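You operate a simulated robot arm through the tools that you are given. There is no shell and no other tool. Be economical: measure what you need, move in short steps, check, and stop when the job is done.

You are at the controls of a simulated robot arm. One attempt, no reset.

## Task
Lap the yellow disc 2 strokes, then the blue disc 2 strokes.
Fine: one at a time in the lapping holder, by the lapping knob and its display; put the first back, leave the second in. Set down upright: what you pick out.

The check looks at the end state, three seconds after you hand in, the way a careful person would. Anything else that was tipped, shoved, dropped, spilled or broken makes it a failure.

## Robot
A 6-joint arm with a fingered hand, hanging from a carriage that runs on a gantry, over the field with the corners [346, -1140], [2799, -280], [2376, 928], [-78, 68] (x, y) and turns from -344 to 344 degrees about z. Base frame: it is fixed where the carriage stands at the start and does not move with it; the origin is on the floor, on the carriage's upright axis, x ahead of it, y to its left, z up. Units: mm, degrees, N and s.
With the tool pointing down near the work surface it reaches from about 100 to 640 mm from the robot's upright axis, wherever it stands. Its first joint turns from -166.0 to 166.0 degrees. Places, roughly: black latch [3400, 100, 900]; blue air handle [3800, 300, 800]; blue disc, yellow disc [3000, 0, 750]; blue valve [4000, 250, 750]; gland lever [3600, 0, 900]; green valve [4250, 250, 750]; lapping display [3000, -300, 800]; lapping holder [2900, -200, 800]; lapping knob [2900, -100, 800]; long spring [4250, 500, 750]; red inlet handle [3600, 200, 800]; red valve [4000, 250, 750]; red wheel [3600, 0, 900]; short spring [4250, 250, 750]; tall orange cap [3250, 0, 750]; tall white cap [3250, 0, 750]; yellow clamp [3800, 100, 900]; yellow vent button [3700, 200, 800]. Payload 4 kg.
Tool frame: the origin (TCP) lies between the finger pads and is the grasp point; the fingertips stand 30 mm ahead of it; z points along the fingers, y is the line along which they close. The gripper opens to 104 mm. The gripper's body begins 35 mm behind the TCP. The gripper is a hand of 5 fingers: y runs from the thumb to the fingers, the wrist lies at [-15, -113, -190] in the tool frame, and closing takes about 1.5 s.
Orientation is told as [roll, pitch, yaw] about the base's x, y, z axes, in that order, counted from this pose: with the fingers straight down and the wrist toward the robot, the tool's x, y and z point along [0, 1, 0], [1, 0, 0] and [0, 0, -1] of the base frame.

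## Interface
- The arm moves only by the tool servo_tool. Its argument "motion" is a list of rows, each a list of 7 numbers: the shift along the base's x, y, z in mm, then the turn, a rotation vector about the base's x, y, z in degrees, then the gripper command, from -1 (shut) to 1 (fully open), values between in proportion. In form: [[x, y, z, rx, ry, rz, grip], ...]. A call has 1 to 12 rows; each row shifts and turns the commanded pose from where the row before left it. A row lasts 0.2 s, in which the tool goes at most 50 mm and 8.6 degrees; a call with a longer step from one row to the next is refused whole, and so is a gripper value outside its range. Where a pose cannot be reached the arm comes as near as it can. A force on the tool above 40 N (or 10 N above the force at the start of the call, whichever is more), or a blocked arm, ends the call early, and 0.2 s more pass. Each finger travels about 45 mm/s and halts on what it meets, pressing with about 29 N; the grip force reading is that of the motor and also rises with nothing between the fingers. The clock runs only during rows and for 0.2 s after the last one: add rows that do not move to give the fingers time. The reply holds the time, the measured pose of the TCP, the force on the tool along the base axes, the opening and the grip force, in the units named above and with some noise, with the torque about the TCP (base axes, N m) and any sound that the robot's microphone picked up.
- Cameras (640 x 400 px; columns grow to the right, rows downward): "scene" is now at [271, -3.7, 1767.5]; the picture's right is [-0.03, -1.00, 0.00], its down [-0.78, 0.02, -0.63] and it looks along [0.63, -0.02, -0.78] (base axes); focal length 270 px, centre (320, 200). "wrist" rides on the gripper at [60, -83, -119] in the tool frame; the picture's right is [-0.79, 0.29, -0.54], its down [-0.56, -0.71, 0.44] and it looks along [-0.26, 0.65, 0.72] (tool axes); focal length 234 px, centre (320, 200). There is no depth. A picture from a camera that has moved, and an enlarged one, comes with that camera's place and axes in the base frame and with its lens. The place of the scene camera against the robot may be out by one fixed shift of up to 18 mm in any direction.
- camera(camera): a new picture of that camera. No time passes.
- slide_trunk(by): slides the trunk up (or, below 0, down) by that many mm; the arm and the scene camera ride with it, the base frame stays. It gives what a move gives, with no picture.
- roll_base(legs): drives the robot by 1 to 6 legs, each [ahead, left, turn to the left] in mm, mm and degrees, along the robot's own axes; the way and the turn of a leg run together, so that a leg with both is an arc; at most 1500 mm and 180 degrees a leg. The arm and the cameras ride along, it lands a little off, and it stops where it bumps. It keeps to its track: a leg is cut to what the track allows. It gives what a move gives.
- hand_shape(shape): the hand has 5 fingers and takes this shape, open, in about a second: jaw (thumb against the fingers, like two jaws); tri (thumb and two fingers); tip (a fingertip pinch); poke (one finger out to press); point (the index stretched); flat (the hand flat); cup (the hand cupped); fist (a fist). The gripper value then closes the fingers along that shape, each until it touches; the sizes above hold for jaw. It gives what a move gives, with no picture.
- head_to(pan, tilt): turns the head with the scene camera to pan (to the left, within 155 degrees either way) and tilt (down, from -29 to 69), counted from straight ahead of the robot. It gives what a move gives.
- inspect(camera, box): a new picture of the part [left, top, right, bottom] of that camera's present view, enlarged. No time passes.
- finish_job(): hands the job in; it is judged then, once.

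Work in short steps. Places have to be worked out from the pictures, the camera data and where the tool is seen: move nearer, look again, correct. Check each grasp and each placing, and mend what went wrong. You have 135 turns and 92 pictures in all, those below and enlarged ones among them. Open the gripper and draw the arm clear of the work before you hand the job in, unless the task says otherwise; then end with one line.

The tools are called after ">>>" as name(argument=value, ...) on one line, values as JSON. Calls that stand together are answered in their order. servo_tool: Moves the arm, as the interface text tells. Its arguments: {"type":"object","properties":{"motion":{"type":"array","items":{"type":"array","items":{"type":"number"}}}},"required":["motion"]} The other tools are called the same way: slide_trunk (by) slides the trunk up or down; hand_shape (shape) gives the hand a shape; roll_base (legs) drives the base; head_to (pan, tilt) turns the head that bears the scene camera; camera (camera) takes a picture; inspect (camera, box) takes an enlarged picture of a part of a camera's view; finish_job () hands the job in.

At the start:

```text
time: 0.0
ee_pos: [466.6, -84.9, 1075.4]
ee_rot: [0.0, -0.1, 0.0]
contact_force: [0.5, 0.1, 0.2]
ft_torque: [-0.01, -0.02, 0.02]
opening: 103.4
gripper_force: 0.1
shape: jaw
trunk travel left (down, up): [-470.0, 128.0]
robot x, y, heading: [-0.8, 3.7, -0.3]
head pan, tilt: [-1.7, 51.2]
```

scene: 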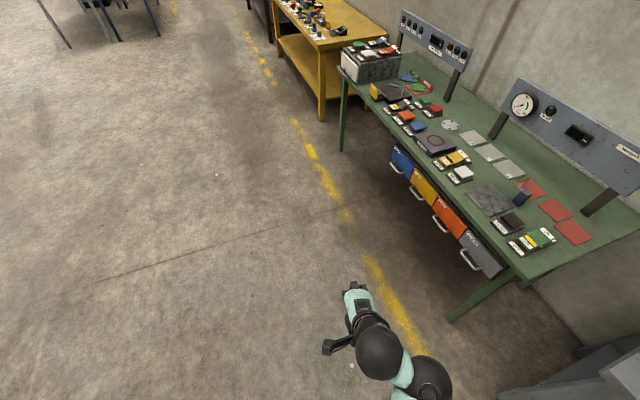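
wrist: 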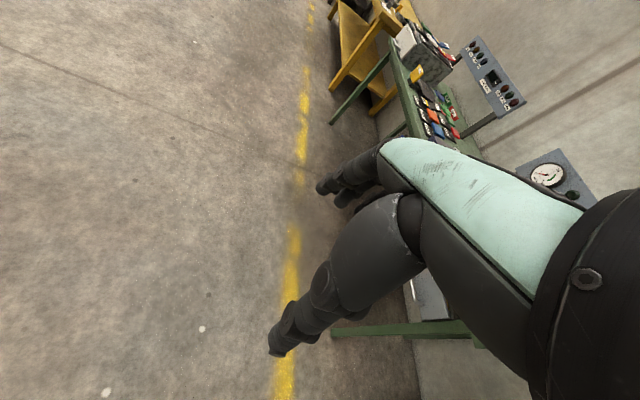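

The discs and lapping gear are about 3 m ahead, so I drive part of the way and look again.

>>> roll_base(legs=[[1400, 0, 0]])

>>> camera(camera="scene")

```text
time: 7.0
ee_pos: [1881.7, -97.8, 1075.2]
ee_rot: [0.0, 0.0, -0.7]
contact_force: [0.4, -0.2, -0.9]
ft_torque: [-0.02, -0.01, -0.03]
opening: 103.8
gripper_force: 0.1
shape: jaw
trunk travel left (down, up): [-470.0, 128.0]
robot x, y, heading: [1414.9, -8.8, -0.4]
head pan, tilt: [-1.7, 51.2]
```

```text
89 pictures are left
camera scene: at [1686.9, -14.8, 1767.5], right [-0.04, -1.0, 0.0], down [-0.78, 0.03, -0.63], along [0.63, -0.03, -0.78], focal length 270 px, centre (320, 200)
```

scene: 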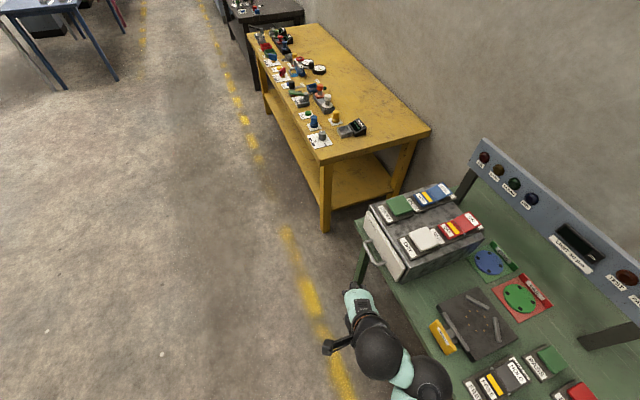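

The yellow table carries the discs and its near end is at about x 2750. I drive on to x≈2350 and look.

>>> roll_base(legs=[[950, 30, 0]])

>>> camera(camera="scene")

>>> camera(camera="wrist")

```text
time: 12.1
ee_pos: [2848.3, -62.3, 1075.4]
ee_rot: [0.0, 0.0, 0.5]
contact_force: [0.1, 0.4, -0.1]
ft_torque: [-0.02, -0.01, 0.01]
opening: 103.6
gripper_force: 0.1
shape: jaw
trunk travel left (down, up): [-470.0, 128.0]
robot x, y, heading: [2378.1, 16.4, 0.2]
head pan, tilt: [-1.7, 51.2]
```

```text
88 pictures are left
camera scene: at [2651.5, 17.4, 1767.5], right [-0.02, -1.0, 0.0], down [-0.78, 0.02, -0.63], along [0.63, -0.01, -0.78], focal length 270 px, centre (320, 200)
```

scene: 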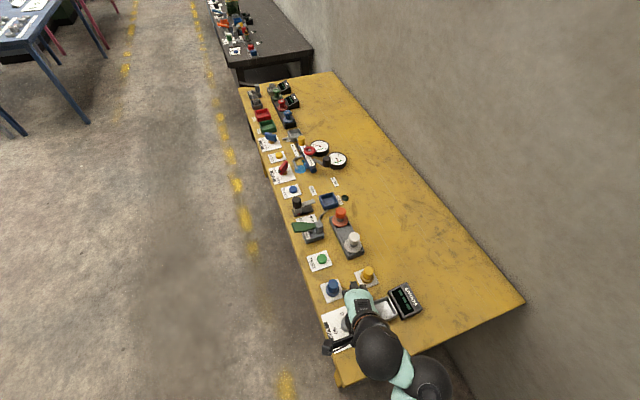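

```text
87 pictures are left
camera wrist: at [2764.8, -1.2, 1193.9], right [0.29, -0.79, 0.54], down [-0.7, -0.56, -0.44], along [0.65, -0.25, -0.72], focal length 234 px, centre (320, 200)
```

wrist: 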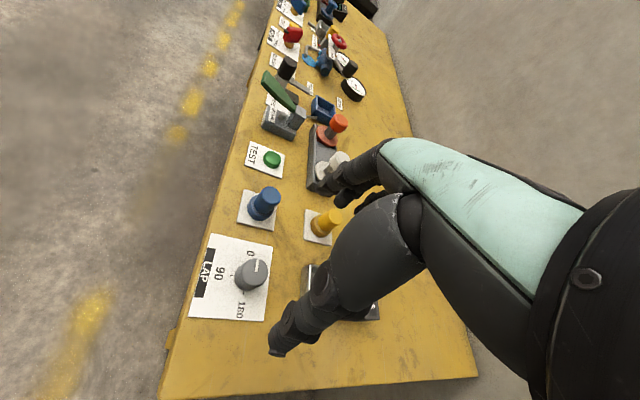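

The knob panel reads "LAP 0/90/180", and the discs on plates have handles. I move the carriage to the table's front so that I face the work squarely, then look steeply down.

>>> roll_base(legs=[[150, 230, 0], [0, 0, -48]])

>>> servo_tool(motion=[[-25, 30, 0, 0, 0, 0, 1], [-25, 30, 0, 0, 0, 0, 1], [-25, 30, 0, 0, 0, 0, 1], [-25, 30, 0, 0, 0, 0, 1], [-25, 30, 0, 0, 0, 0, 1], [-25, 30, 0, 0, 0, 0, 1]])

>>> head_to(pan=0, tilt=62)

>>> camera(camera="scene")

>>> camera(camera="wrist")

```text
time: 16.2
ee_pos: [2775.2, -151.2, 1075.3]
ee_rot: [-0.1, 0.0, -48.4]
contact_force: [0.4, -0.4, 0.0]
ft_torque: [-0.01, 0.02, 0.01]
opening: 103.5
gripper_force: 0.1
shape: jaw
trunk travel left (down, up): [-470.0, 128.0]
robot x, y, heading: [2528.7, 254.3, -48.3]
head pan, tilt: [-1.7, 51.2]
```

```text
time: 17.6
ee_pos: [2655.3, 25.2, 1020.2]
ee_rot: [-0.2, -0.1, -48.5]
contact_force: [0.3, -1.1, 0.5]
ft_torque: [0.06, 0.02, 0.04]
opening: 103.9
gripper_force: 0.0
shape: jaw
out of reach, approached as far as the arm can: row 1, 2, 3, 4, 5, 6
trunk travel left (down, up): [-470.0, 128.0]
robot x, y, heading: [2528.2, 252.8, -48.2]
head pan, tilt: [-1.7, 51.2]
```

```text
time: 18.4
ee_pos: [2654.6, 25.5, 1018.8]
ee_rot: [-0.2, -0.1, -48.5]
contact_force: [-0.1, 0.3, -0.3]
ft_torque: [0.0, -0.03, -0.03]
opening: 103.7
gripper_force: 0.1
shape: jaw
trunk travel left (down, up): [-470.0, 128.0]
robot x, y, heading: [2526.4, 252.0, -48.4]
head pan, tilt: [0.0, 62.0]
```

```text
86 pictures are left
camera scene: at [2699.2, 54.6, 1754.4], right [-0.75, -0.66, 0.0], down [-0.59, 0.66, -0.47], along [0.31, -0.35, -0.88], focal length 270 px, centre (320, 200)
```

scene: 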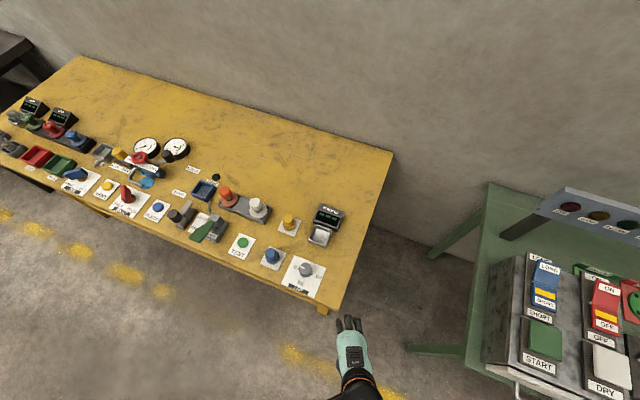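

```text
85 pictures are left
camera wrist: at [2646.4, 128.8, 1138.1], right [-0.4, -0.74, 0.55], down [-0.89, 0.16, -0.44], along [0.23, -0.66, -0.72], focal length 234 px, centre (320, 200)
```

wrist: 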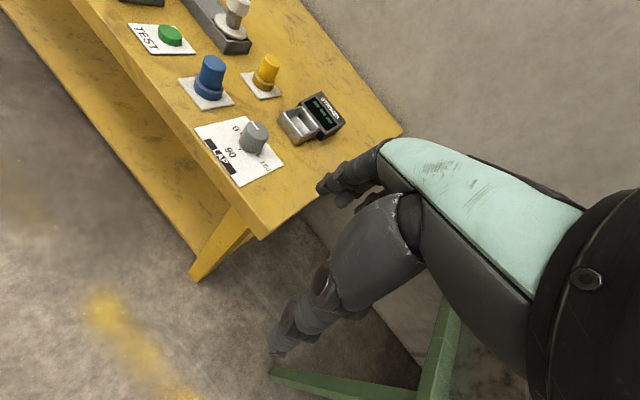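

>>> inspect(camera="scene", box=[220, 180, 380, 310])

>>> inspect(camera="wrist", box=[160, 30, 400, 200])

```text
3.08 times, centred on (300, 245) of scene
camera zoom: at [2699.2, 54.6, 1754.4], right [-0.75, -0.66, 0.0], down [-0.59, 0.66, -0.47], along [0.31, -0.35, -0.88], focal length 829 px, centre (382, 62)
```

zoom: 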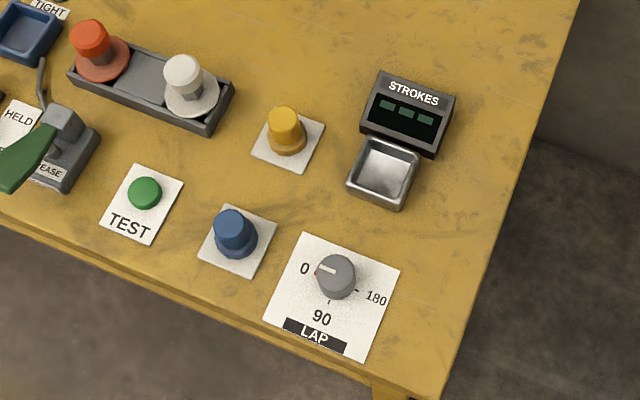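

```text
2.35 times, centred on (280, 115) of wrist
camera zoom: at [2646.4, 128.8, 1138.1], right [-0.4, -0.74, 0.55], down [-0.89, 0.16, -0.44], along [0.23, -0.66, -0.72], focal length 551 px, centre (414, 400)
```

zoom: 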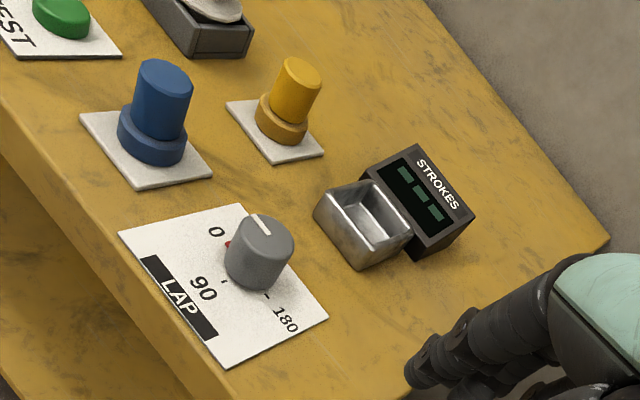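

From the two views, the yellow disc top is near (3060,-170,855), blue near (2997,-41), knob near (2884,-75,845) and holder near (2940,-216,~820), with the table at about 800. I move the carriage to about (2620,50) so that all are in reach.

>>> roll_base(legs=[[213, -64, 0], [0, 0, 23]])

>>> camera(camera="scene")

>>> camera(camera="wrist")

```text
time: 21.3
ee_pos: [2831.2, -111.6, 1019.4]
ee_rot: [-0.2, -0.2, -25.4]
contact_force: [0.7, 0.3, 0.7]
ft_torque: [0.04, 0.0, -0.01]
opening: 103.7
gripper_force: 0.0
shape: jaw
trunk travel left (down, up): [-470.0, 128.0]
robot x, y, heading: [2628.4, 48.9, -25.6]
head pan, tilt: [0.0, 62.0]
```

```text
82 pictures are left
camera scene: at [2859.6, -65.9, 1754.3], right [-0.43, -0.9, 0.0], down [-0.8, 0.38, -0.47], along [0.42, -0.2, -0.88], focal length 270 px, centre (320, 200)
```

scene: 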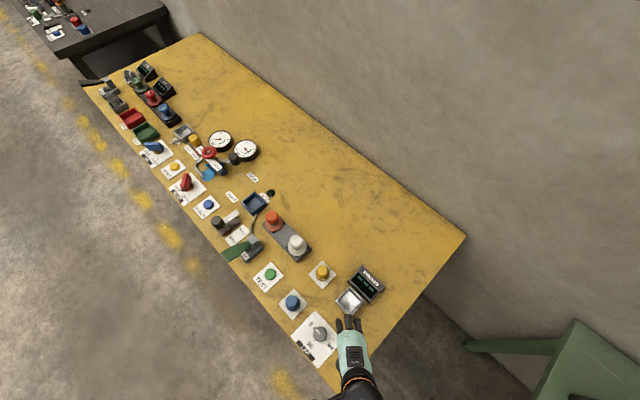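

```text
81 pictures are left
camera wrist: at [2783.1, -20.3, 1138.0], right [-0.08, -0.83, 0.55], down [-0.88, -0.2, -0.44], along [0.47, -0.51, -0.72], focal length 234 px, centre (320, 200)
```

wrist: 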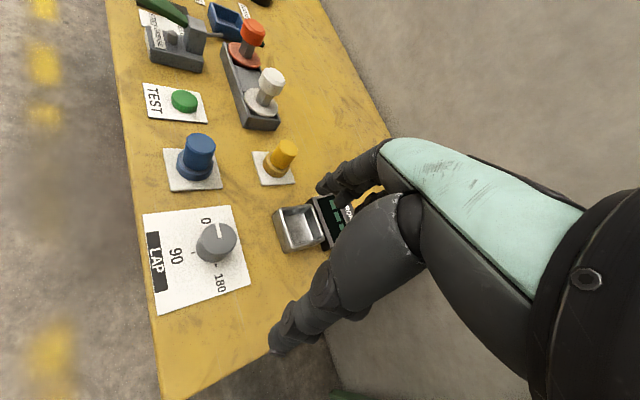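

>>> inspect(camera="wrist", box=[140, 120, 360, 320])

>>> inspect(camera="scene", box=[250, 250, 400, 370])

```text
2.00 times, centred on (250, 220) of wrist
camera zoom: at [2783.1, -20.3, 1138.0], right [-0.08, -0.83, 0.55], down [-0.88, -0.2, -0.44], along [0.47, -0.51, -0.72], focal length 468 px, centre (460, 160)
```

zoom: 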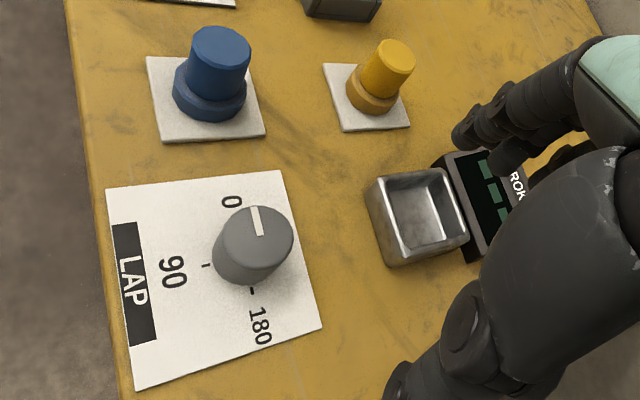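

```text
3.33 times, centred on (325, 310) of scene
camera zoom: at [2859.6, -65.9, 1754.3], right [-0.43, -0.9, 0.0], down [-0.8, 0.38, -0.47], along [0.42, -0.2, -0.88], focal length 898 px, centre (303, -167)
```

zoom: 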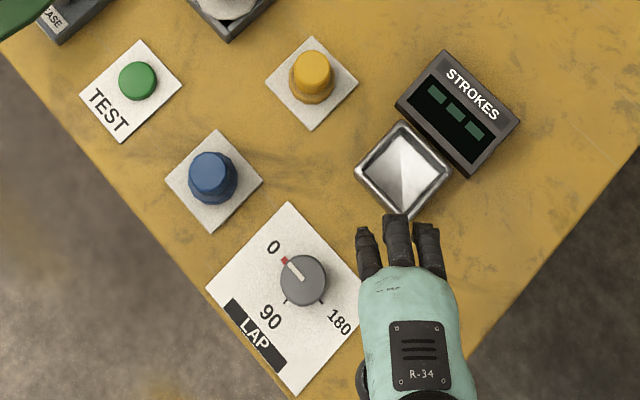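

Wrist-only triangulation gives the yellow disc near (3038,-155), the holder near (2921,-190) and the table at z≈800. I bring the hand above the yellow disc with yaw about 20°, so the fingers close along the table's length and the hand stays clear of the display.

>>> servo_tool(motion=[[30, -6, 0, 0, 0, 6.5, 0.4], [30, -6, 0, 0, 0, 6.5, 0.4], [30, -6, 0, 0, 0, 6.5, 0.4], [30, -6, 0, 0, 0, 6.5, 0.4], [30, -6, 0, 0, 0, 6.5, 0.4], [30, -6, 0, 0, 0, 6.5, 0.4], [27, -6, 0, 0, 0, 6.5, 0.4], [0, 0, -25, 0, 0, 0, 0.4], [0, 0, -25, 0, 0, 0, 0.4]])

>>> camera(camera="wrist")

>>> inspect(camera="scene", box=[250, 210, 410, 330])

```text
time: 23.3
ee_pos: [3053.4, -146.7, 946.6]
ee_rot: [-0.1, -0.1, 20.3]
contact_force: [0.2, -0.1, 0.4]
ft_torque: [0.01, -0.02, 0.0]
opening: 73.2
gripper_force: 0.2
shape: jaw
out of reach, approached as far as the arm can: row 1, 2, 3, 4, 5, 6
trunk travel left (down, up): [-470.0, 128.0]
robot x, y, heading: [2624.5, 46.1, -25.2]
head pan, tilt: [0.0, 62.0]
```

```text
78 pictures are left
camera wrist: at [2954.4, -117.3, 1065.2], right [0.54, -0.64, 0.55], down [-0.47, -0.77, -0.44], along [0.7, -0.02, -0.72], focal length 234 px, centre (320, 200)
```

wrist: 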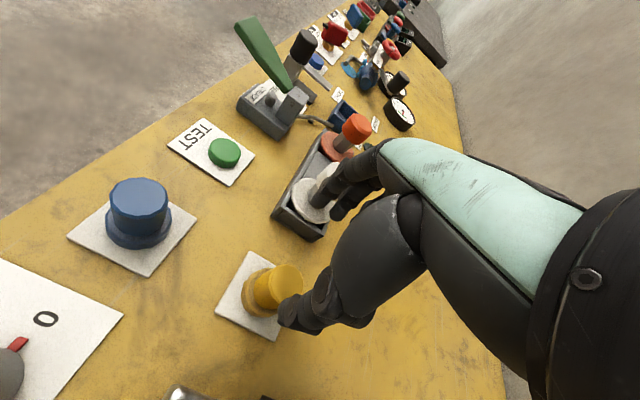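

```text
3.33 times, centred on (330, 270) of scene
camera zoom: at [2859.6, -65.9, 1754.4], right [-0.43, -0.9, 0.0], down [-0.8, 0.38, -0.47], along [0.42, -0.2, -0.88], focal length 898 px, centre (287, -33)
```

zoom: 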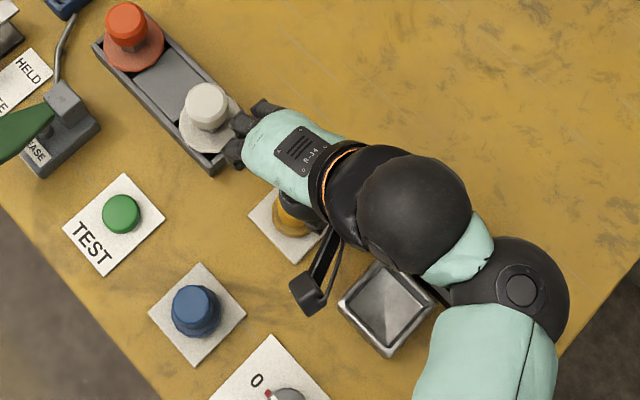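

The wrist view puts the yellow disc's axis at about (3050,-160) with its top at z≈868. I correct sideways, descend to about TCP z 890 and look.

>>> servo_tool(motion=[[-3, -13, 0, 0, 0, 0, 0.4], [0, 0, -28, 0, 0, 0, 0.4], [0, 0, -28, 0, 0, 0, 0.4], [0, 0, 0, 0, 0, 0, 0.4]])

>>> camera(camera="wrist")

>>> inspect(camera="scene", box=[250, 210, 410, 330])

```text
time: 24.3
ee_pos: [3047.9, -162.9, 888.0]
ee_rot: [-0.3, 0.0, 20.2]
contact_force: [1.0, 0.2, 0.0]
ft_torque: [0.02, -0.02, 0.0]
opening: 73.0
gripper_force: 0.1
shape: jaw
trunk travel left (down, up): [-470.0, 128.0]
robot x, y, heading: [2625.4, 50.7, -25.2]
head pan, tilt: [0.0, 62.0]
```

```text
76 pictures are left
camera wrist: at [2950.1, -132.6, 1006.8], right [0.54, -0.64, 0.55], down [-0.47, -0.77, -0.44], along [0.7, -0.02, -0.72], focal length 234 px, centre (320, 200)
```

wrist: 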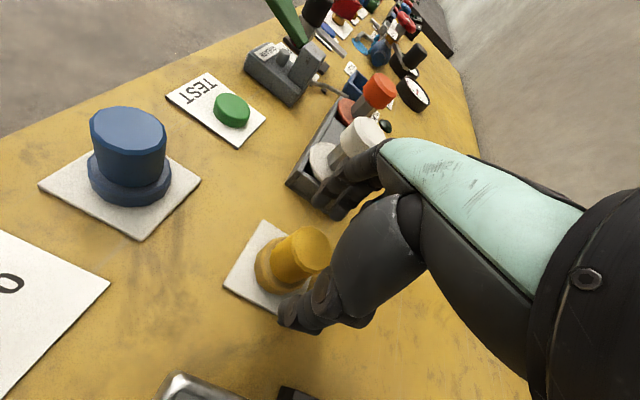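

```text
3.33 times, centred on (330, 270) of scene
camera zoom: at [2859.6, -65.9, 1754.3], right [-0.43, -0.9, 0.0], down [-0.8, 0.38, -0.47], along [0.42, -0.2, -0.88], focal length 898 px, centre (287, -33)
```

zoom: 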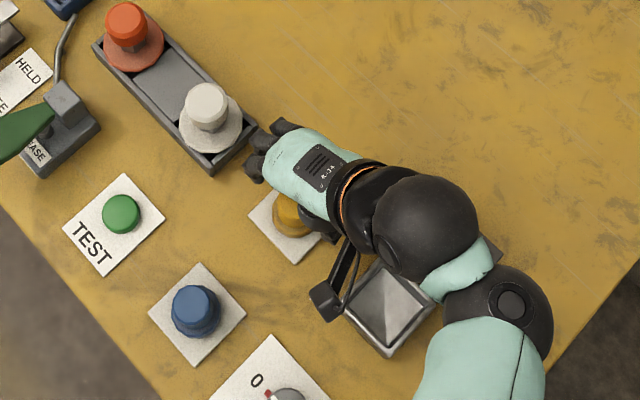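

The disc axis is at about (3047,-156). I shift by +6 in y and go down to about z 863, then close.

>>> servo_tool(motion=[[0, 6, 0, 0, 0, 0, 0.4], [0, 0, -13, 0, 0, 0, 0.4], [0, 0, -12, 0, 0, 0, 0.4], [0, 0, 0, 0, 0, 0, 0.4]])

>>> camera(camera="wrist")

```text
time: 25.3
ee_pos: [3049.3, -153.4, 865.7]
ee_rot: [-0.1, -0.1, 20.1]
contact_force: [-1.2, -0.1, -1.0]
ft_torque: [-0.03, -0.01, 0.0]
opening: 73.0
gripper_force: 0.1
shape: jaw
trunk travel left (down, up): [-470.0, 128.0]
robot x, y, heading: [2624.7, 48.0, -25.2]
head pan, tilt: [0.0, 62.0]
```

```text
74 pictures are left
camera wrist: at [2951.0, -124.8, 983.3], right [0.54, -0.64, 0.55], down [-0.47, -0.77, -0.44], along [0.7, -0.02, -0.72], focal length 234 px, centre (320, 200)
```

wrist: 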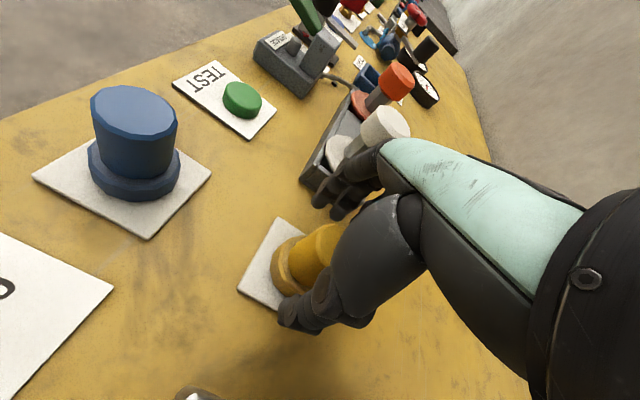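

The handle lies between thumb and fingers, so I close the hand.

>>> servo_tool(motion=[[0, 0, 0, 0, 0, 0, 0], [0, 0, 0, 0, 0, 0, -0.4], [0, 0, 0, 0, 0, 0, -0.8], [0, 0, 0, 0, 0, 0, -1], [0, 0, 0, 0, 0, 0, -1], [0, 0, 0, 0, 0, 0, -1], [0, 0, 0, 0, 0, 0, -1]])

>>> camera(camera="wrist")

>>> inspect(camera="scene", box=[250, 210, 410, 330])

```text
time: 26.9
ee_pos: [3049.2, -153.6, 864.6]
ee_rot: [-0.1, 0.0, 20.1]
contact_force: [-0.9, -0.2, 0.8]
ft_torque: [-0.03, 0.03, 0.01]
opening: 27.0
gripper_force: 28.9
shape: jaw
trunk travel left (down, up): [-470.0, 128.0]
robot x, y, heading: [2625.2, 46.1, -25.0]
head pan, tilt: [0.0, 62.0]
```

```text
73 pictures are left
camera wrist: at [2950.7, -124.7, 983.2], right [0.54, -0.64, 0.55], down [-0.47, -0.77, -0.44], along [0.7, -0.02, -0.72], focal length 234 px, centre (320, 200)
```

wrist: 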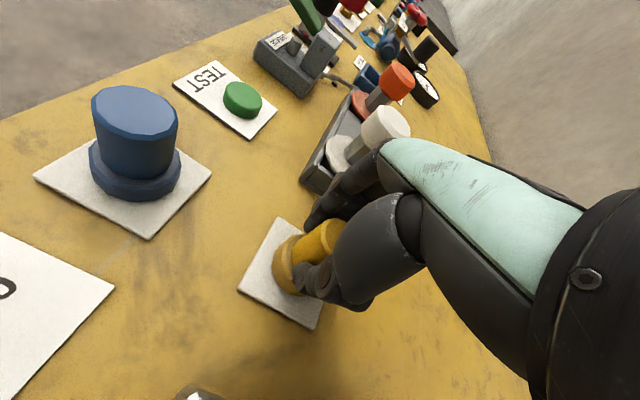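

```text
3.33 times, centred on (330, 270) of scene
camera zoom: at [2859.5, -65.9, 1754.3], right [-0.43, -0.9, 0.0], down [-0.8, 0.38, -0.47], along [0.42, -0.2, -0.88], focal length 898 px, centre (287, -33)
```

zoom: 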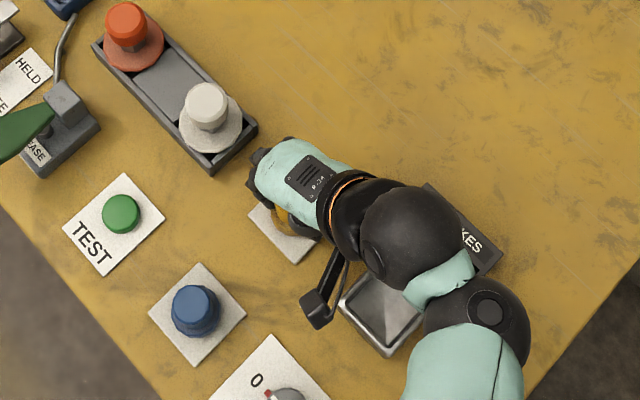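

Held at 27 mm opening. I lift straight up 60 mm, move toward the holder and look.

>>> servo_tool(motion=[[0, 0, 20, 0, 0, 0, -1], [0, 0, 25, 0, 0, 0, -1], [0, 0, 25, 0, 0, 0, -1], [0, 0, 0, 0, 0, 0, -1]])

>>> servo_tool(motion=[[-25, -8, 0, 0, 0, 0, -1], [-25, -8, 0, 0, 0, 0, -1], [-25, -8, 0, 0, 0, 0, -1], [-25, -8, 0, 0, 0, 0, -1], [-20, -6, 0, 0, 0, 0, -1], [0, 0, 0, 0, 0, 0, -1], [0, 0, 0, 0, 0, 0, -1]])

>>> camera(camera="wrist")

>>> inspect(camera="scene", box=[270, 230, 430, 350])

```text
time: 27.9
ee_pos: [3049.0, -151.5, 932.6]
ee_rot: [-0.2, -0.1, 20.1]
contact_force: [0.0, 0.3, -1.7]
ft_torque: [0.03, -0.02, 0.01]
opening: 27.2
gripper_force: 28.9
shape: jaw
trunk travel left (down, up): [-470.0, 128.0]
robot x, y, heading: [2623.8, 50.1, -25.2]
head pan, tilt: [0.0, 62.0]
```

```text
time: 29.5
ee_pos: [2938.0, -193.3, 917.9]
ee_rot: [-0.2, 0.0, 20.1]
contact_force: [0.3, -0.7, -2.5]
ft_torque: [0.05, 0.02, -0.01]
opening: 27.0
gripper_force: 28.9
shape: jaw
out of reach, approached as far as the arm can: row 4, 5
trunk travel left (down, up): [-470.0, 128.0]
robot x, y, heading: [2622.1, 51.6, -25.1]
head pan, tilt: [0.0, 62.0]
```

```text
71 pictures are left
camera wrist: at [2839.5, -164.0, 1037.3], right [0.54, -0.64, 0.55], down [-0.47, -0.77, -0.43], along [0.7, -0.02, -0.72], focal length 234 px, centre (320, 200)
```

wrist: 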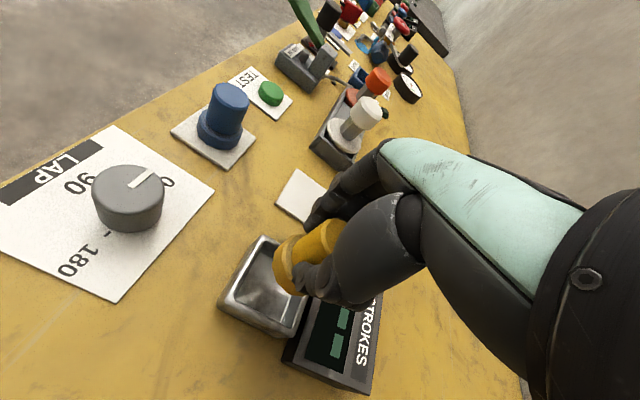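

```text
3.33 times, centred on (350, 290) of scene
camera zoom: at [2859.5, -65.9, 1754.3], right [-0.43, -0.9, 0.0], down [-0.8, 0.38, -0.47], along [0.42, -0.2, -0.88], focal length 898 px, centre (220, -100)
```

zoom: 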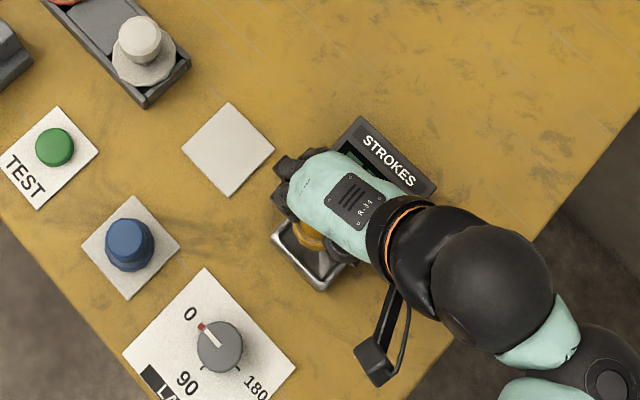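

The holder's rim centre comes out at about (2929,-198), outer size about 66 mm. I lower part way (still above the rim) and read the true pose before correcting.

>>> servo_tool(motion=[[0, 0, -10, 0, 0, 0, -1], [0, 0, -10, 0, 0, 0, -1], [0, 0, 0, 0, 0, 0, -1]])

```text
time: 30.3
ee_pos: [2938.5, -193.7, 898.8]
ee_rot: [-0.1, -0.1, 20.1]
contact_force: [-0.4, 0.2, -3.2]
ft_torque: [0.02, 0.0, 0.04]
opening: 27.1
gripper_force: 28.8
shape: jaw
trunk travel left (down, up): [-470.0, 128.0]
robot x, y, heading: [2626.8, 48.4, -25.6]
head pan, tilt: [0.0, 62.0]
```

>>> servo_tool(motion=[[-9, -4, 0, 0, 0, 0, -1], [0, 0, 0, 0, 0, 0, -1]])

>>> inspect(camera="wrist", box=[180, 180, 400, 380])

>>> inspect(camera="scene", box=[310, 260, 390, 320])

```text
time: 30.9
ee_pos: [2928.6, -197.5, 897.0]
ee_rot: [-0.1, -0.1, 20.2]
contact_force: [-0.3, 0.0, -2.6]
ft_torque: [0.03, -0.01, 0.02]
opening: 26.9
gripper_force: 28.6
shape: jaw
trunk travel left (down, up): [-470.0, 128.0]
robot x, y, heading: [2626.3, 46.3, -25.4]
head pan, tilt: [0.0, 62.0]
```

```text
2.00 times, centred on (290, 280) of wrist
camera zoom: at [2829.9, -168.2, 1017.8], right [0.54, -0.64, 0.55], down [-0.47, -0.77, -0.44], along [0.7, -0.02, -0.72], focal length 468 px, centre (380, 40)
```

zoom: 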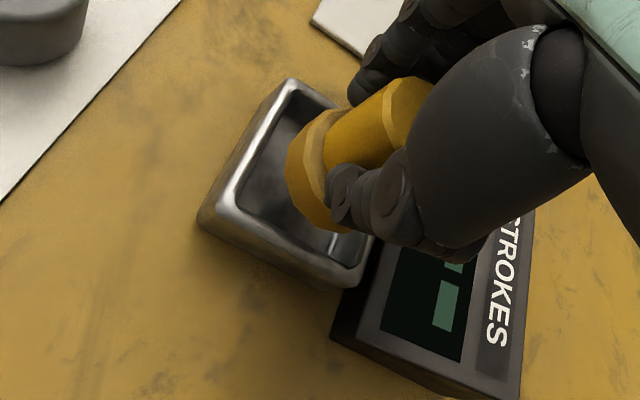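

```text
6.67 times, centred on (350, 290) of scene
camera zoom: at [2859.5, -65.9, 1754.3], right [-0.43, -0.9, 0.0], down [-0.8, 0.38, -0.47], along [0.42, -0.2, -0.88], focal length 1797 px, centre (120, -400)
```

zoom: 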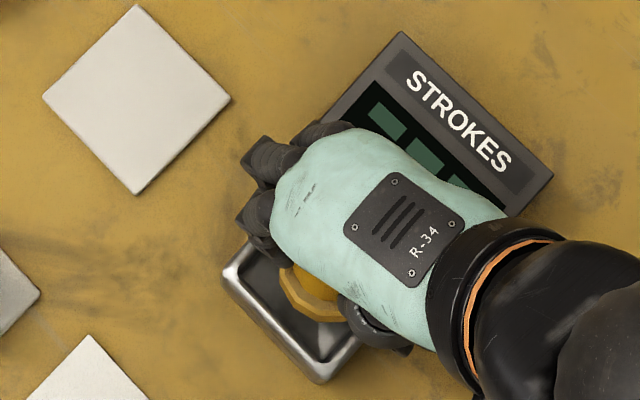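

Compared with the inner walls, the disc sits about 4 mm too near the end side and about 3 mm too near the display. I correct by (+3,+4) and lower a little.

>>> servo_tool(motion=[[3, 4, 0, 0, 0, 0, -1], [0, 0, -8, 0, 0, 0, -1], [0, 0, 0, 0, 0, 0, -1]])

>>> inspect(camera="wrist", box=[210, 200, 350, 320])

>>> inspect(camera="scene", box=[310, 260, 390, 320])

```text
time: 31.7
ee_pos: [2931.4, -192.1, 891.2]
ee_rot: [-0.2, 0.0, 20.0]
contact_force: [0.0, -0.1, -3.7]
ft_torque: [0.0, 0.01, 0.0]
opening: 27.2
gripper_force: 29.6
shape: jaw
trunk travel left (down, up): [-470.0, 128.0]
robot x, y, heading: [2624.7, 47.9, -25.4]
head pan, tilt: [0.0, 62.0]
```

```text
3.33 times, centred on (280, 260) of wrist
camera zoom: at [2832.2, -162.9, 1010.2], right [0.54, -0.64, 0.55], down [-0.47, -0.77, -0.44], along [0.7, -0.02, -0.72], focal length 781 px, centre (453, 0)
```

zoom: 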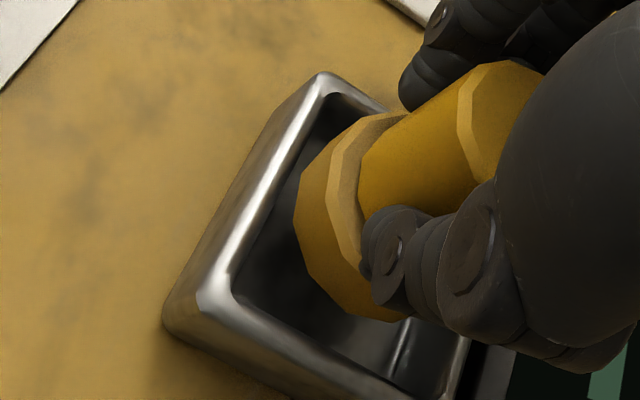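

```text
6.67 times, centred on (350, 290) of scene
camera zoom: at [2859.5, -65.9, 1754.3], right [-0.43, -0.9, 0.0], down [-0.8, 0.38, -0.47], along [0.42, -0.2, -0.88], focal length 1797 px, centre (120, -400)
```

zoom: 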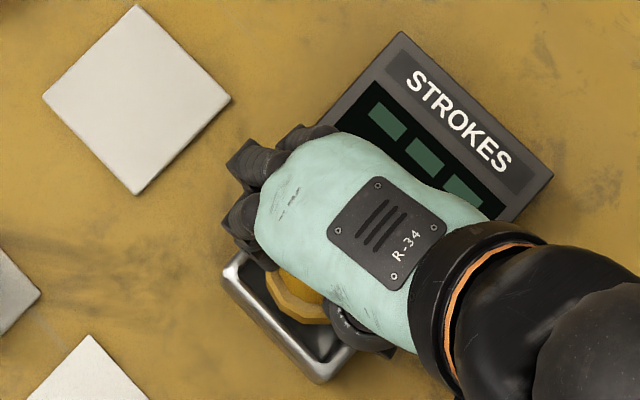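

Now the gap is a bit small on the front side and centred along the other axis. I shift 3 mm back toward the display and lower gently, watching force.

>>> servo_tool(motion=[[1, -3, 0, 0, 0, 0, -1], [0, 0, -6, 0, 0, 0, -1], [0, 0, -6, 0, 0, 0, -1], [0, 0, 0, 0, 0, 0, -1]])

>>> inspect(camera="wrist", box=[210, 200, 350, 320])

```text
time: 32.7
ee_pos: [2933.5, -195.7, 878.7]
ee_rot: [-0.2, -0.1, 20.1]
contact_force: [0.5, 0.0, -2.3]
ft_torque: [0.02, 0.0, 0.01]
opening: 27.3
gripper_force: 29.0
shape: jaw
trunk travel left (down, up): [-470.0, 128.0]
robot x, y, heading: [2621.9, 50.5, -25.1]
head pan, tilt: [0.0, 62.0]
```

```text
3.33 times, centred on (280, 260) of wrist
camera zoom: at [2835.4, -166.3, 997.8], right [0.54, -0.64, 0.55], down [-0.47, -0.77, -0.44], along [0.7, -0.02, -0.72], focal length 781 px, centre (453, 0)
```

zoom: 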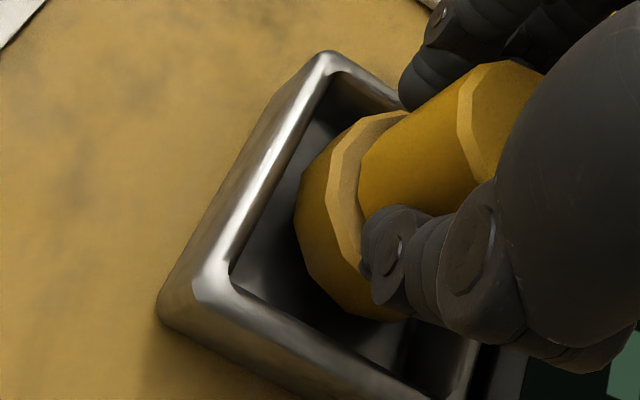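

The base is entering the well without contact, so I keep lowering in small steps until the force rises.

>>> servo_tool(motion=[[0, 0, -4, 0, 0, 0, -1], [0, 0, -3, 0, 0, 0, -1], [0, 0, -3, 0, 0, 0, -1], [0, 0, 0, 0, 0, 0, -1]])

>>> inspect(camera="wrist", box=[210, 200, 350, 320])

```text
time: 33.7
ee_pos: [2932.9, -195.3, 868.7]
ee_rot: [-0.2, -0.1, 20.1]
contact_force: [-0.1, -0.2, -2.7]
ft_torque: [0.04, 0.0, 0.0]
opening: 27.0
gripper_force: 29.0
shape: jaw
trunk travel left (down, up): [-470.0, 128.0]
robot x, y, heading: [2622.2, 47.3, -25.2]
head pan, tilt: [0.0, 62.0]
```

```text
3.33 times, centred on (280, 260) of wrist
camera zoom: at [2834.6, -166.3, 987.6], right [0.54, -0.64, 0.55], down [-0.47, -0.77, -0.44], along [0.7, -0.02, -0.72], focal length 781 px, centre (453, 0)
```

zoom: 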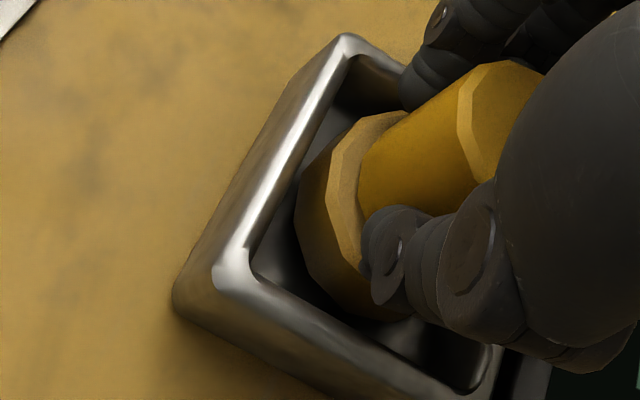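

>>> servo_tool(motion=[[0, -1, -2, 0, 0, 0, -1], [0, 0, -2, 0, 0, 0, -1], [0, 0, -2, 0, 0, 0, -1], [0, 0, 0, 0, 0, 0, -1]])

```text
time: 34.7
ee_pos: [2933.6, -196.9, 863.4]
ee_rot: [-0.2, -0.2, 20.1]
contact_force: [-1.9, 1.8, 5.6]
ft_torque: [0.03, 0.05, 0.02]
opening: 27.3
gripper_force: 29.0
shape: jaw
trunk travel left (down, up): [-470.0, 128.0]
robot x, y, heading: [2624.8, 50.6, -25.2]
head pan, tilt: [0.0, 62.0]
```

Contact force has turned upward (+5.6 N) at z 863, so the disc is on the holder floor. I release a little and rise straight up.

>>> servo_tool(motion=[[0, 0, 1, 0, 0, 0, -0.3], [0, 0, 0, 0, 0, 0, 0], [0, 0, 0, 0, 0, 0, 0.1], [0, 0, 0, 0, 0, 0, 0.1], [0, 0, 0, 0, 0, 0, 0.1]])

>>> inspect(camera="wrist", box=[180, 170, 380, 330])

```text
time: 35.9
ee_pos: [2933.6, -196.8, 863.8]
ee_rot: [-0.2, -0.2, 20.1]
contact_force: [-0.1, 0.1, -0.7]
ft_torque: [-0.03, 0.01, -0.01]
opening: 56.5
gripper_force: 0.1
shape: jaw
trunk travel left (down, up): [-470.0, 128.0]
robot x, y, heading: [2626.1, 48.3, -25.4]
head pan, tilt: [0.0, 62.0]
```

```text
2.50 times, centred on (280, 250) of wrist
camera zoom: at [2835.2, -168.4, 983.2], right [0.54, -0.64, 0.55], down [-0.47, -0.77, -0.44], along [0.7, -0.02, -0.72], focal length 585 px, centre (420, 75)
```

zoom: 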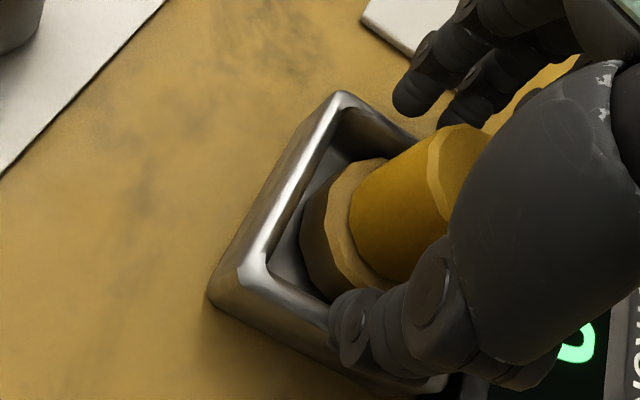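

The display lit up with "0", so the disc is seated. I rise by sliding the trunk up 100 mm, which also gives the arm more room above the table.

>>> slide_trunk(by=100)

>>> inspect(camera="scene", box=[270, 240, 410, 350])

```text
time: 37.2
ee_pos: [2933.1, -197.2, 965.1]
ee_rot: [-0.2, -0.1, 20.2]
contact_force: [-0.5, -0.1, -0.6]
ft_torque: [-0.03, 0.01, 0.0]
opening: 56.6
gripper_force: 0.0
shape: jaw
trunk travel left (down, up): [-570.0, 28.0]
robot x, y, heading: [2623.5, 48.1, -25.3]
head pan, tilt: [0.0, 62.0]
```

```text
3.64 times, centred on (340, 295) of scene
camera zoom: at [2859.6, -65.9, 1854.3], right [-0.43, -0.9, 0.0], down [-0.8, 0.38, -0.47], along [0.42, -0.2, -0.88], focal length 980 px, centre (247, -146)
```

zoom: 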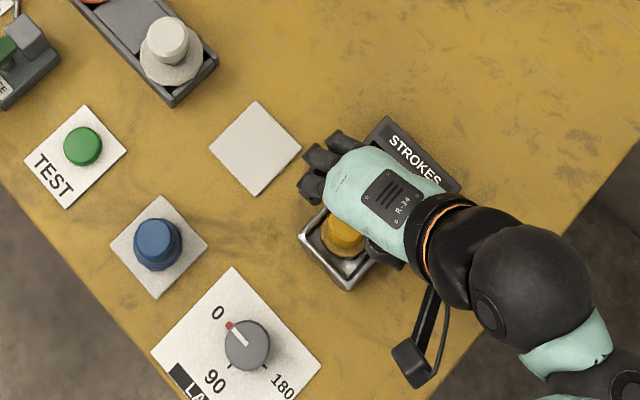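

The yellow disc sits in the holder. I move over the knob and turn the hand toward yaw -114°, so that a 180° turn fits in one grasp.

>>> servo_tool(motion=[[-7, 21, 0, 0, 0, -8.4, 0.3], [-7, 21, 0, 0, 0, -8.4, 0.3], [-7, 21, 0, 0, 0, -8.4, 0.3], [-7, 21, 0, 0, 0, -8.4, 0.3], [-7, 21, 0, 0, 0, -8.4, 0.3], [-6, 21, 0, 0, 0, -8.4, 0.3], [0, 0, 0, 0, 0, -8.4, 0.3], [0, 0, 0, 0, 0, -8.4, 0.3], [0, 0, 0, 0, 0, -8.4, 0.3], [0, 0, 0, 0, 0, -8.4, 0.3], [0, 0, 0, 0, 0, -8.4, 0.3]])

>>> servo_tool(motion=[[0, 0, -5, 0, 0, -8.4, 0.3], [0, 0, -5, 0, 0, -8.4, 0.3], [0, 0, -5, 0, 0, -8.4, 0.3], [0, 0, -5, 0, 0, -8.4, 0.3], [0, 0, -5, 0, 0, -8.4, 0.3], [0, 0, 0, 0, 0, 0, 0.3]])

>>> camera(camera="wrist")

>>> inspect(camera="scene", box=[270, 240, 410, 350])

```text
time: 39.6
ee_pos: [2891.2, -71.6, 964.1]
ee_rot: [-0.2, -0.1, -72.3]
contact_force: [-0.6, -0.3, -0.2]
ft_torque: [-0.03, -0.06, -0.01]
opening: 67.4
gripper_force: 0.0
shape: jaw
trunk travel left (down, up): [-570.0, 28.0]
robot x, y, heading: [2627.1, 48.4, -25.4]
head pan, tilt: [0.0, 62.0]
```

```text
time: 41.0
ee_pos: [2899.3, -83.6, 913.4]
ee_rot: [0.0, -0.1, -114.3]
contact_force: [-0.1, 0.6, 0.6]
ft_torque: [0.0, 0.03, 0.01]
opening: 67.1
gripper_force: 0.0
shape: jaw
out of reach, approached as far as the arm can: row 2, 3, 4, 5
trunk travel left (down, up): [-570.0, 28.0]
robot x, y, heading: [2629.0, 51.9, -25.5]
head pan, tilt: [0.0, 62.0]
```

```text
61 pictures are left
camera wrist: at [2988.9, -32.4, 1032.3], right [-0.84, 0.06, 0.55], down [-0.22, 0.87, -0.44], along [-0.5, -0.48, -0.72], focal length 234 px, centre (320, 200)
```

wrist: 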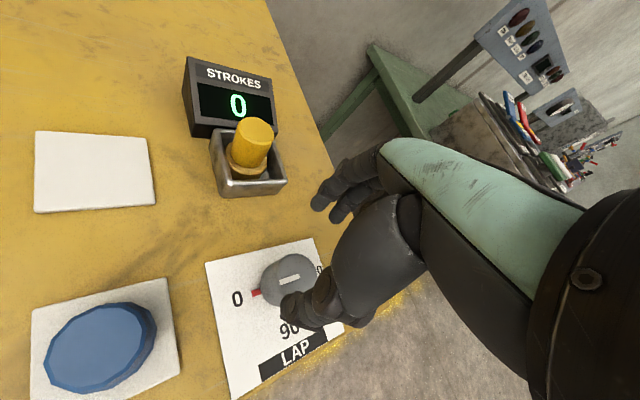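

```text
3.64 times, centred on (340, 295) of scene
camera zoom: at [2859.6, -65.9, 1854.4], right [-0.43, -0.9, 0.0], down [-0.8, 0.38, -0.47], along [0.42, -0.2, -0.88], focal length 980 px, centre (247, -146)
```

zoom: 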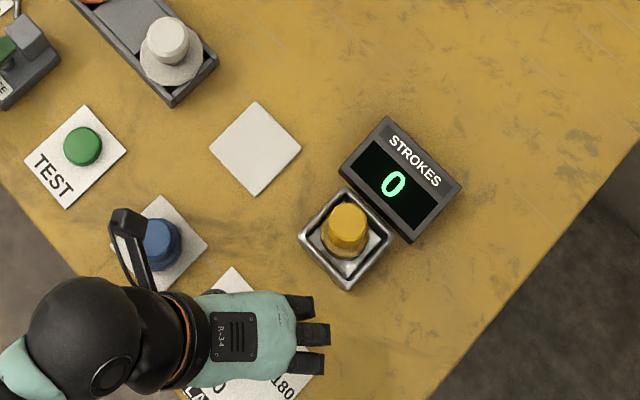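

The display shows 0 and the knob centre comes out at (2893.5,-73). I shift over and descend to about z 870, checking reach.

>>> servo_tool(motion=[[0, 0, -20, 0, 0, 0, 0.3], [-6, 11, -20, 0, 0, 0, 0.3], [0, 0, 0, 0, 0, 0, 0.3]])

>>> camera(camera="wrist")

```text
time: 41.8
ee_pos: [2893.2, -72.0, 872.0]
ee_rot: [0.0, -0.2, -114.2]
contact_force: [-0.4, -0.7, -0.5]
ft_torque: [0.0, 0.03, 0.01]
opening: 67.2
gripper_force: 0.1
shape: jaw
trunk travel left (down, up): [-570.0, 28.0]
robot x, y, heading: [2627.8, 47.6, -25.4]
head pan, tilt: [0.0, 62.0]
```

```text
59 pictures are left
camera wrist: at [2983.0, -20.0, 991.1], right [-0.84, 0.06, 0.55], down [-0.22, 0.87, -0.44], along [-0.5, -0.48, -0.72], focal length 234 px, centre (320, 200)
```

wrist: 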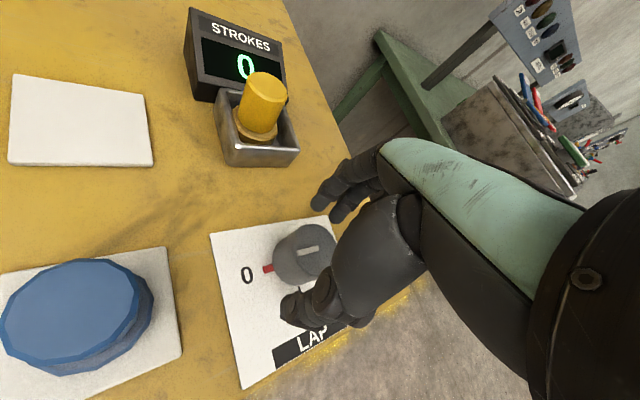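

Knob lies between the fingers; I fine-correct by (-1,-3), descend to z 846 and close gently.

>>> servo_tool(motion=[[-1, -3, -10, 0, 0, 0, 0.3], [0, 0, -10, 0, 0, 0, 0.3], [0, 0, -6, 0, 0, 0, 0.3], [0, 0, 0, 0, 0, 0, 0.3]])

>>> camera(camera="wrist")

```text
time: 42.8
ee_pos: [2890.2, -76.9, 846.9]
ee_rot: [-0.1, 0.0, -114.2]
contact_force: [0.6, -0.9, 0.5]
ft_torque: [-0.03, -0.03, -0.01]
opening: 67.2
gripper_force: 0.0
shape: jaw
trunk travel left (down, up): [-570.0, 28.0]
robot x, y, heading: [2627.2, 50.8, -25.2]
head pan, tilt: [0.0, 62.0]
```

```text
58 pictures are left
camera wrist: at [2981.0, -24.4, 965.9], right [-0.84, 0.06, 0.55], down [-0.22, 0.87, -0.44], along [-0.5, -0.48, -0.72], focal length 234 px, centre (320, 200)
```

wrist: 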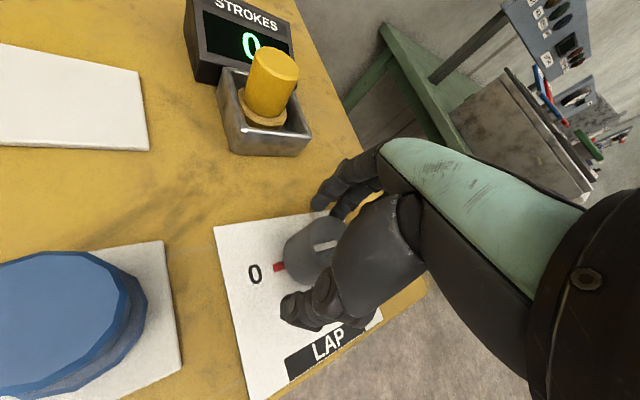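

>>> servo_tool(motion=[[0, 0, 0, 0, 0, 0, 0], [0, 0, 0, 0, 0, 0, -0.4], [0, 0, 0, 0, 0, 0, -0.8], [0, 0, 0, 0, 0, 0, -1], [0, 0, 0, 0, 0, 0, -1], [0, 0, 0, 0, 0, 0, -1]])

>>> camera(camera="wrist")

```text
time: 44.2
ee_pos: [2891.9, -76.7, 847.9]
ee_rot: [-0.2, -0.1, -114.2]
contact_force: [3.0, 2.8, -3.5]
ft_torque: [0.02, -0.05, 0.01]
opening: 33.8
gripper_force: 29.1
shape: jaw
trunk travel left (down, up): [-570.0, 28.0]
robot x, y, heading: [2623.9, 49.8, -25.3]
head pan, tilt: [0.0, 62.0]
```

```text
57 pictures are left
camera wrist: at [2981.6, -23.7, 966.1], right [-0.84, 0.06, 0.54], down [-0.22, 0.87, -0.43], along [-0.5, -0.48, -0.72], focal length 234 px, centre (320, 200)
```

wrist: 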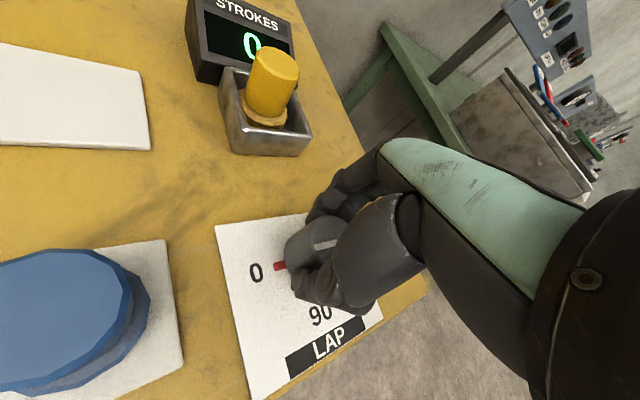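

The grip on the knob is good (opening 34 mm, low side forces). I turn counter-clockwise 48° and check.

>>> servo_tool(motion=[[0, 0, 0, 0, 0, 8, -1], [0, 0, 0, 0, 0, 8, -1], [0, 0, 0, 0, 0, 8, -1], [0, 0, 0, 0, 0, 8, -1], [0, 0, 0, 0, 0, 8, -1], [0, 0, 0, 0, 0, 8, -1]])

>>> camera(camera="wrist")

```text
time: 45.6
ee_pos: [2889.5, -72.9, 846.9]
ee_rot: [-0.1, 0.0, -66.0]
contact_force: [-2.8, 9.9, 4.0]
ft_torque: [0.28, 0.1, -0.02]
opening: 33.6
gripper_force: 29.0
shape: jaw
trunk travel left (down, up): [-570.0, 28.0]
robot x, y, heading: [2625.3, 50.0, -25.3]
head pan, tilt: [0.0, 62.0]
```

```text
56 pictures are left
camera wrist: at [2912.8, 27.9, 965.8], right [-0.6, -0.58, 0.55], down [-0.8, 0.42, -0.43], along [0.02, -0.7, -0.72], focal length 234 px, centre (320, 200)
```

wrist: 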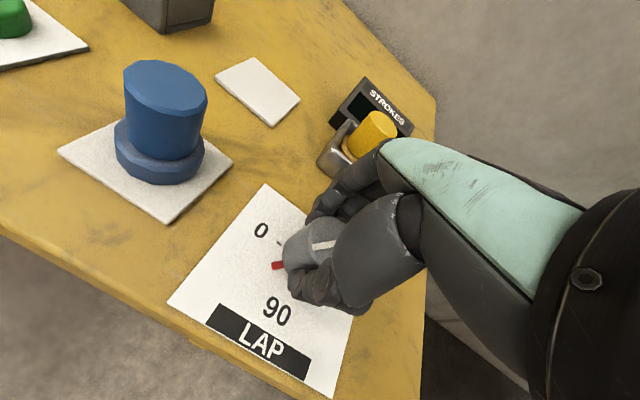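

The knob follows (red mark between 0 and 90). I turn on by 64°, then check.

>>> servo_tool(motion=[[0, 1, 0, 0, 0, 8, -1], [0, 1, 0, 0, 0, 8, -1], [0, 0, 0, 0, 0, 8, -1], [0, 0, 0, 0, 0, 8, -1], [0, 0, 0, 0, 0, 8, -1], [0, 0, 0, 0, 0, 8, -1], [0, 0, 0, 0, 0, 8, -1], [0, 0, 0, 0, 0, 8, -1]])

>>> camera(camera="wrist")

```text
time: 47.4
ee_pos: [2888.8, -72.5, 847.3]
ee_rot: [-0.1, 0.1, -2.3]
contact_force: [-14.6, 6.1, 5.5]
ft_torque: [0.16, 0.44, -0.05]
opening: 33.4
gripper_force: 29.2
shape: jaw
trunk travel left (down, up): [-570.0, 28.0]
robot x, y, heading: [2623.6, 51.5, -25.2]
head pan, tilt: [0.0, 62.0]
```

```text
55 pictures are left
camera wrist: at [2808.4, -7.9, 965.8], right [0.26, -0.8, 0.54], down [-0.73, -0.53, -0.43], along [0.64, -0.28, -0.72], focal length 234 px, centre (320, 200)
```

wrist: 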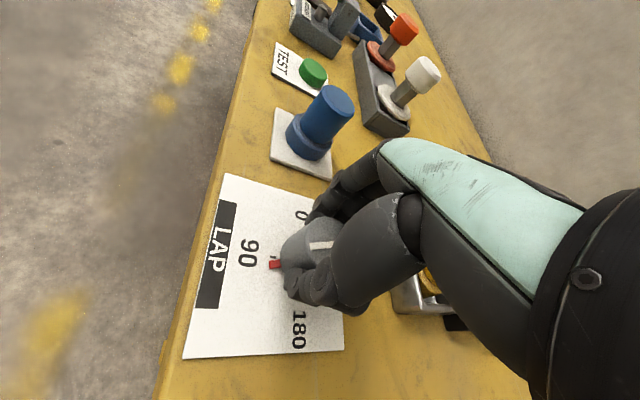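

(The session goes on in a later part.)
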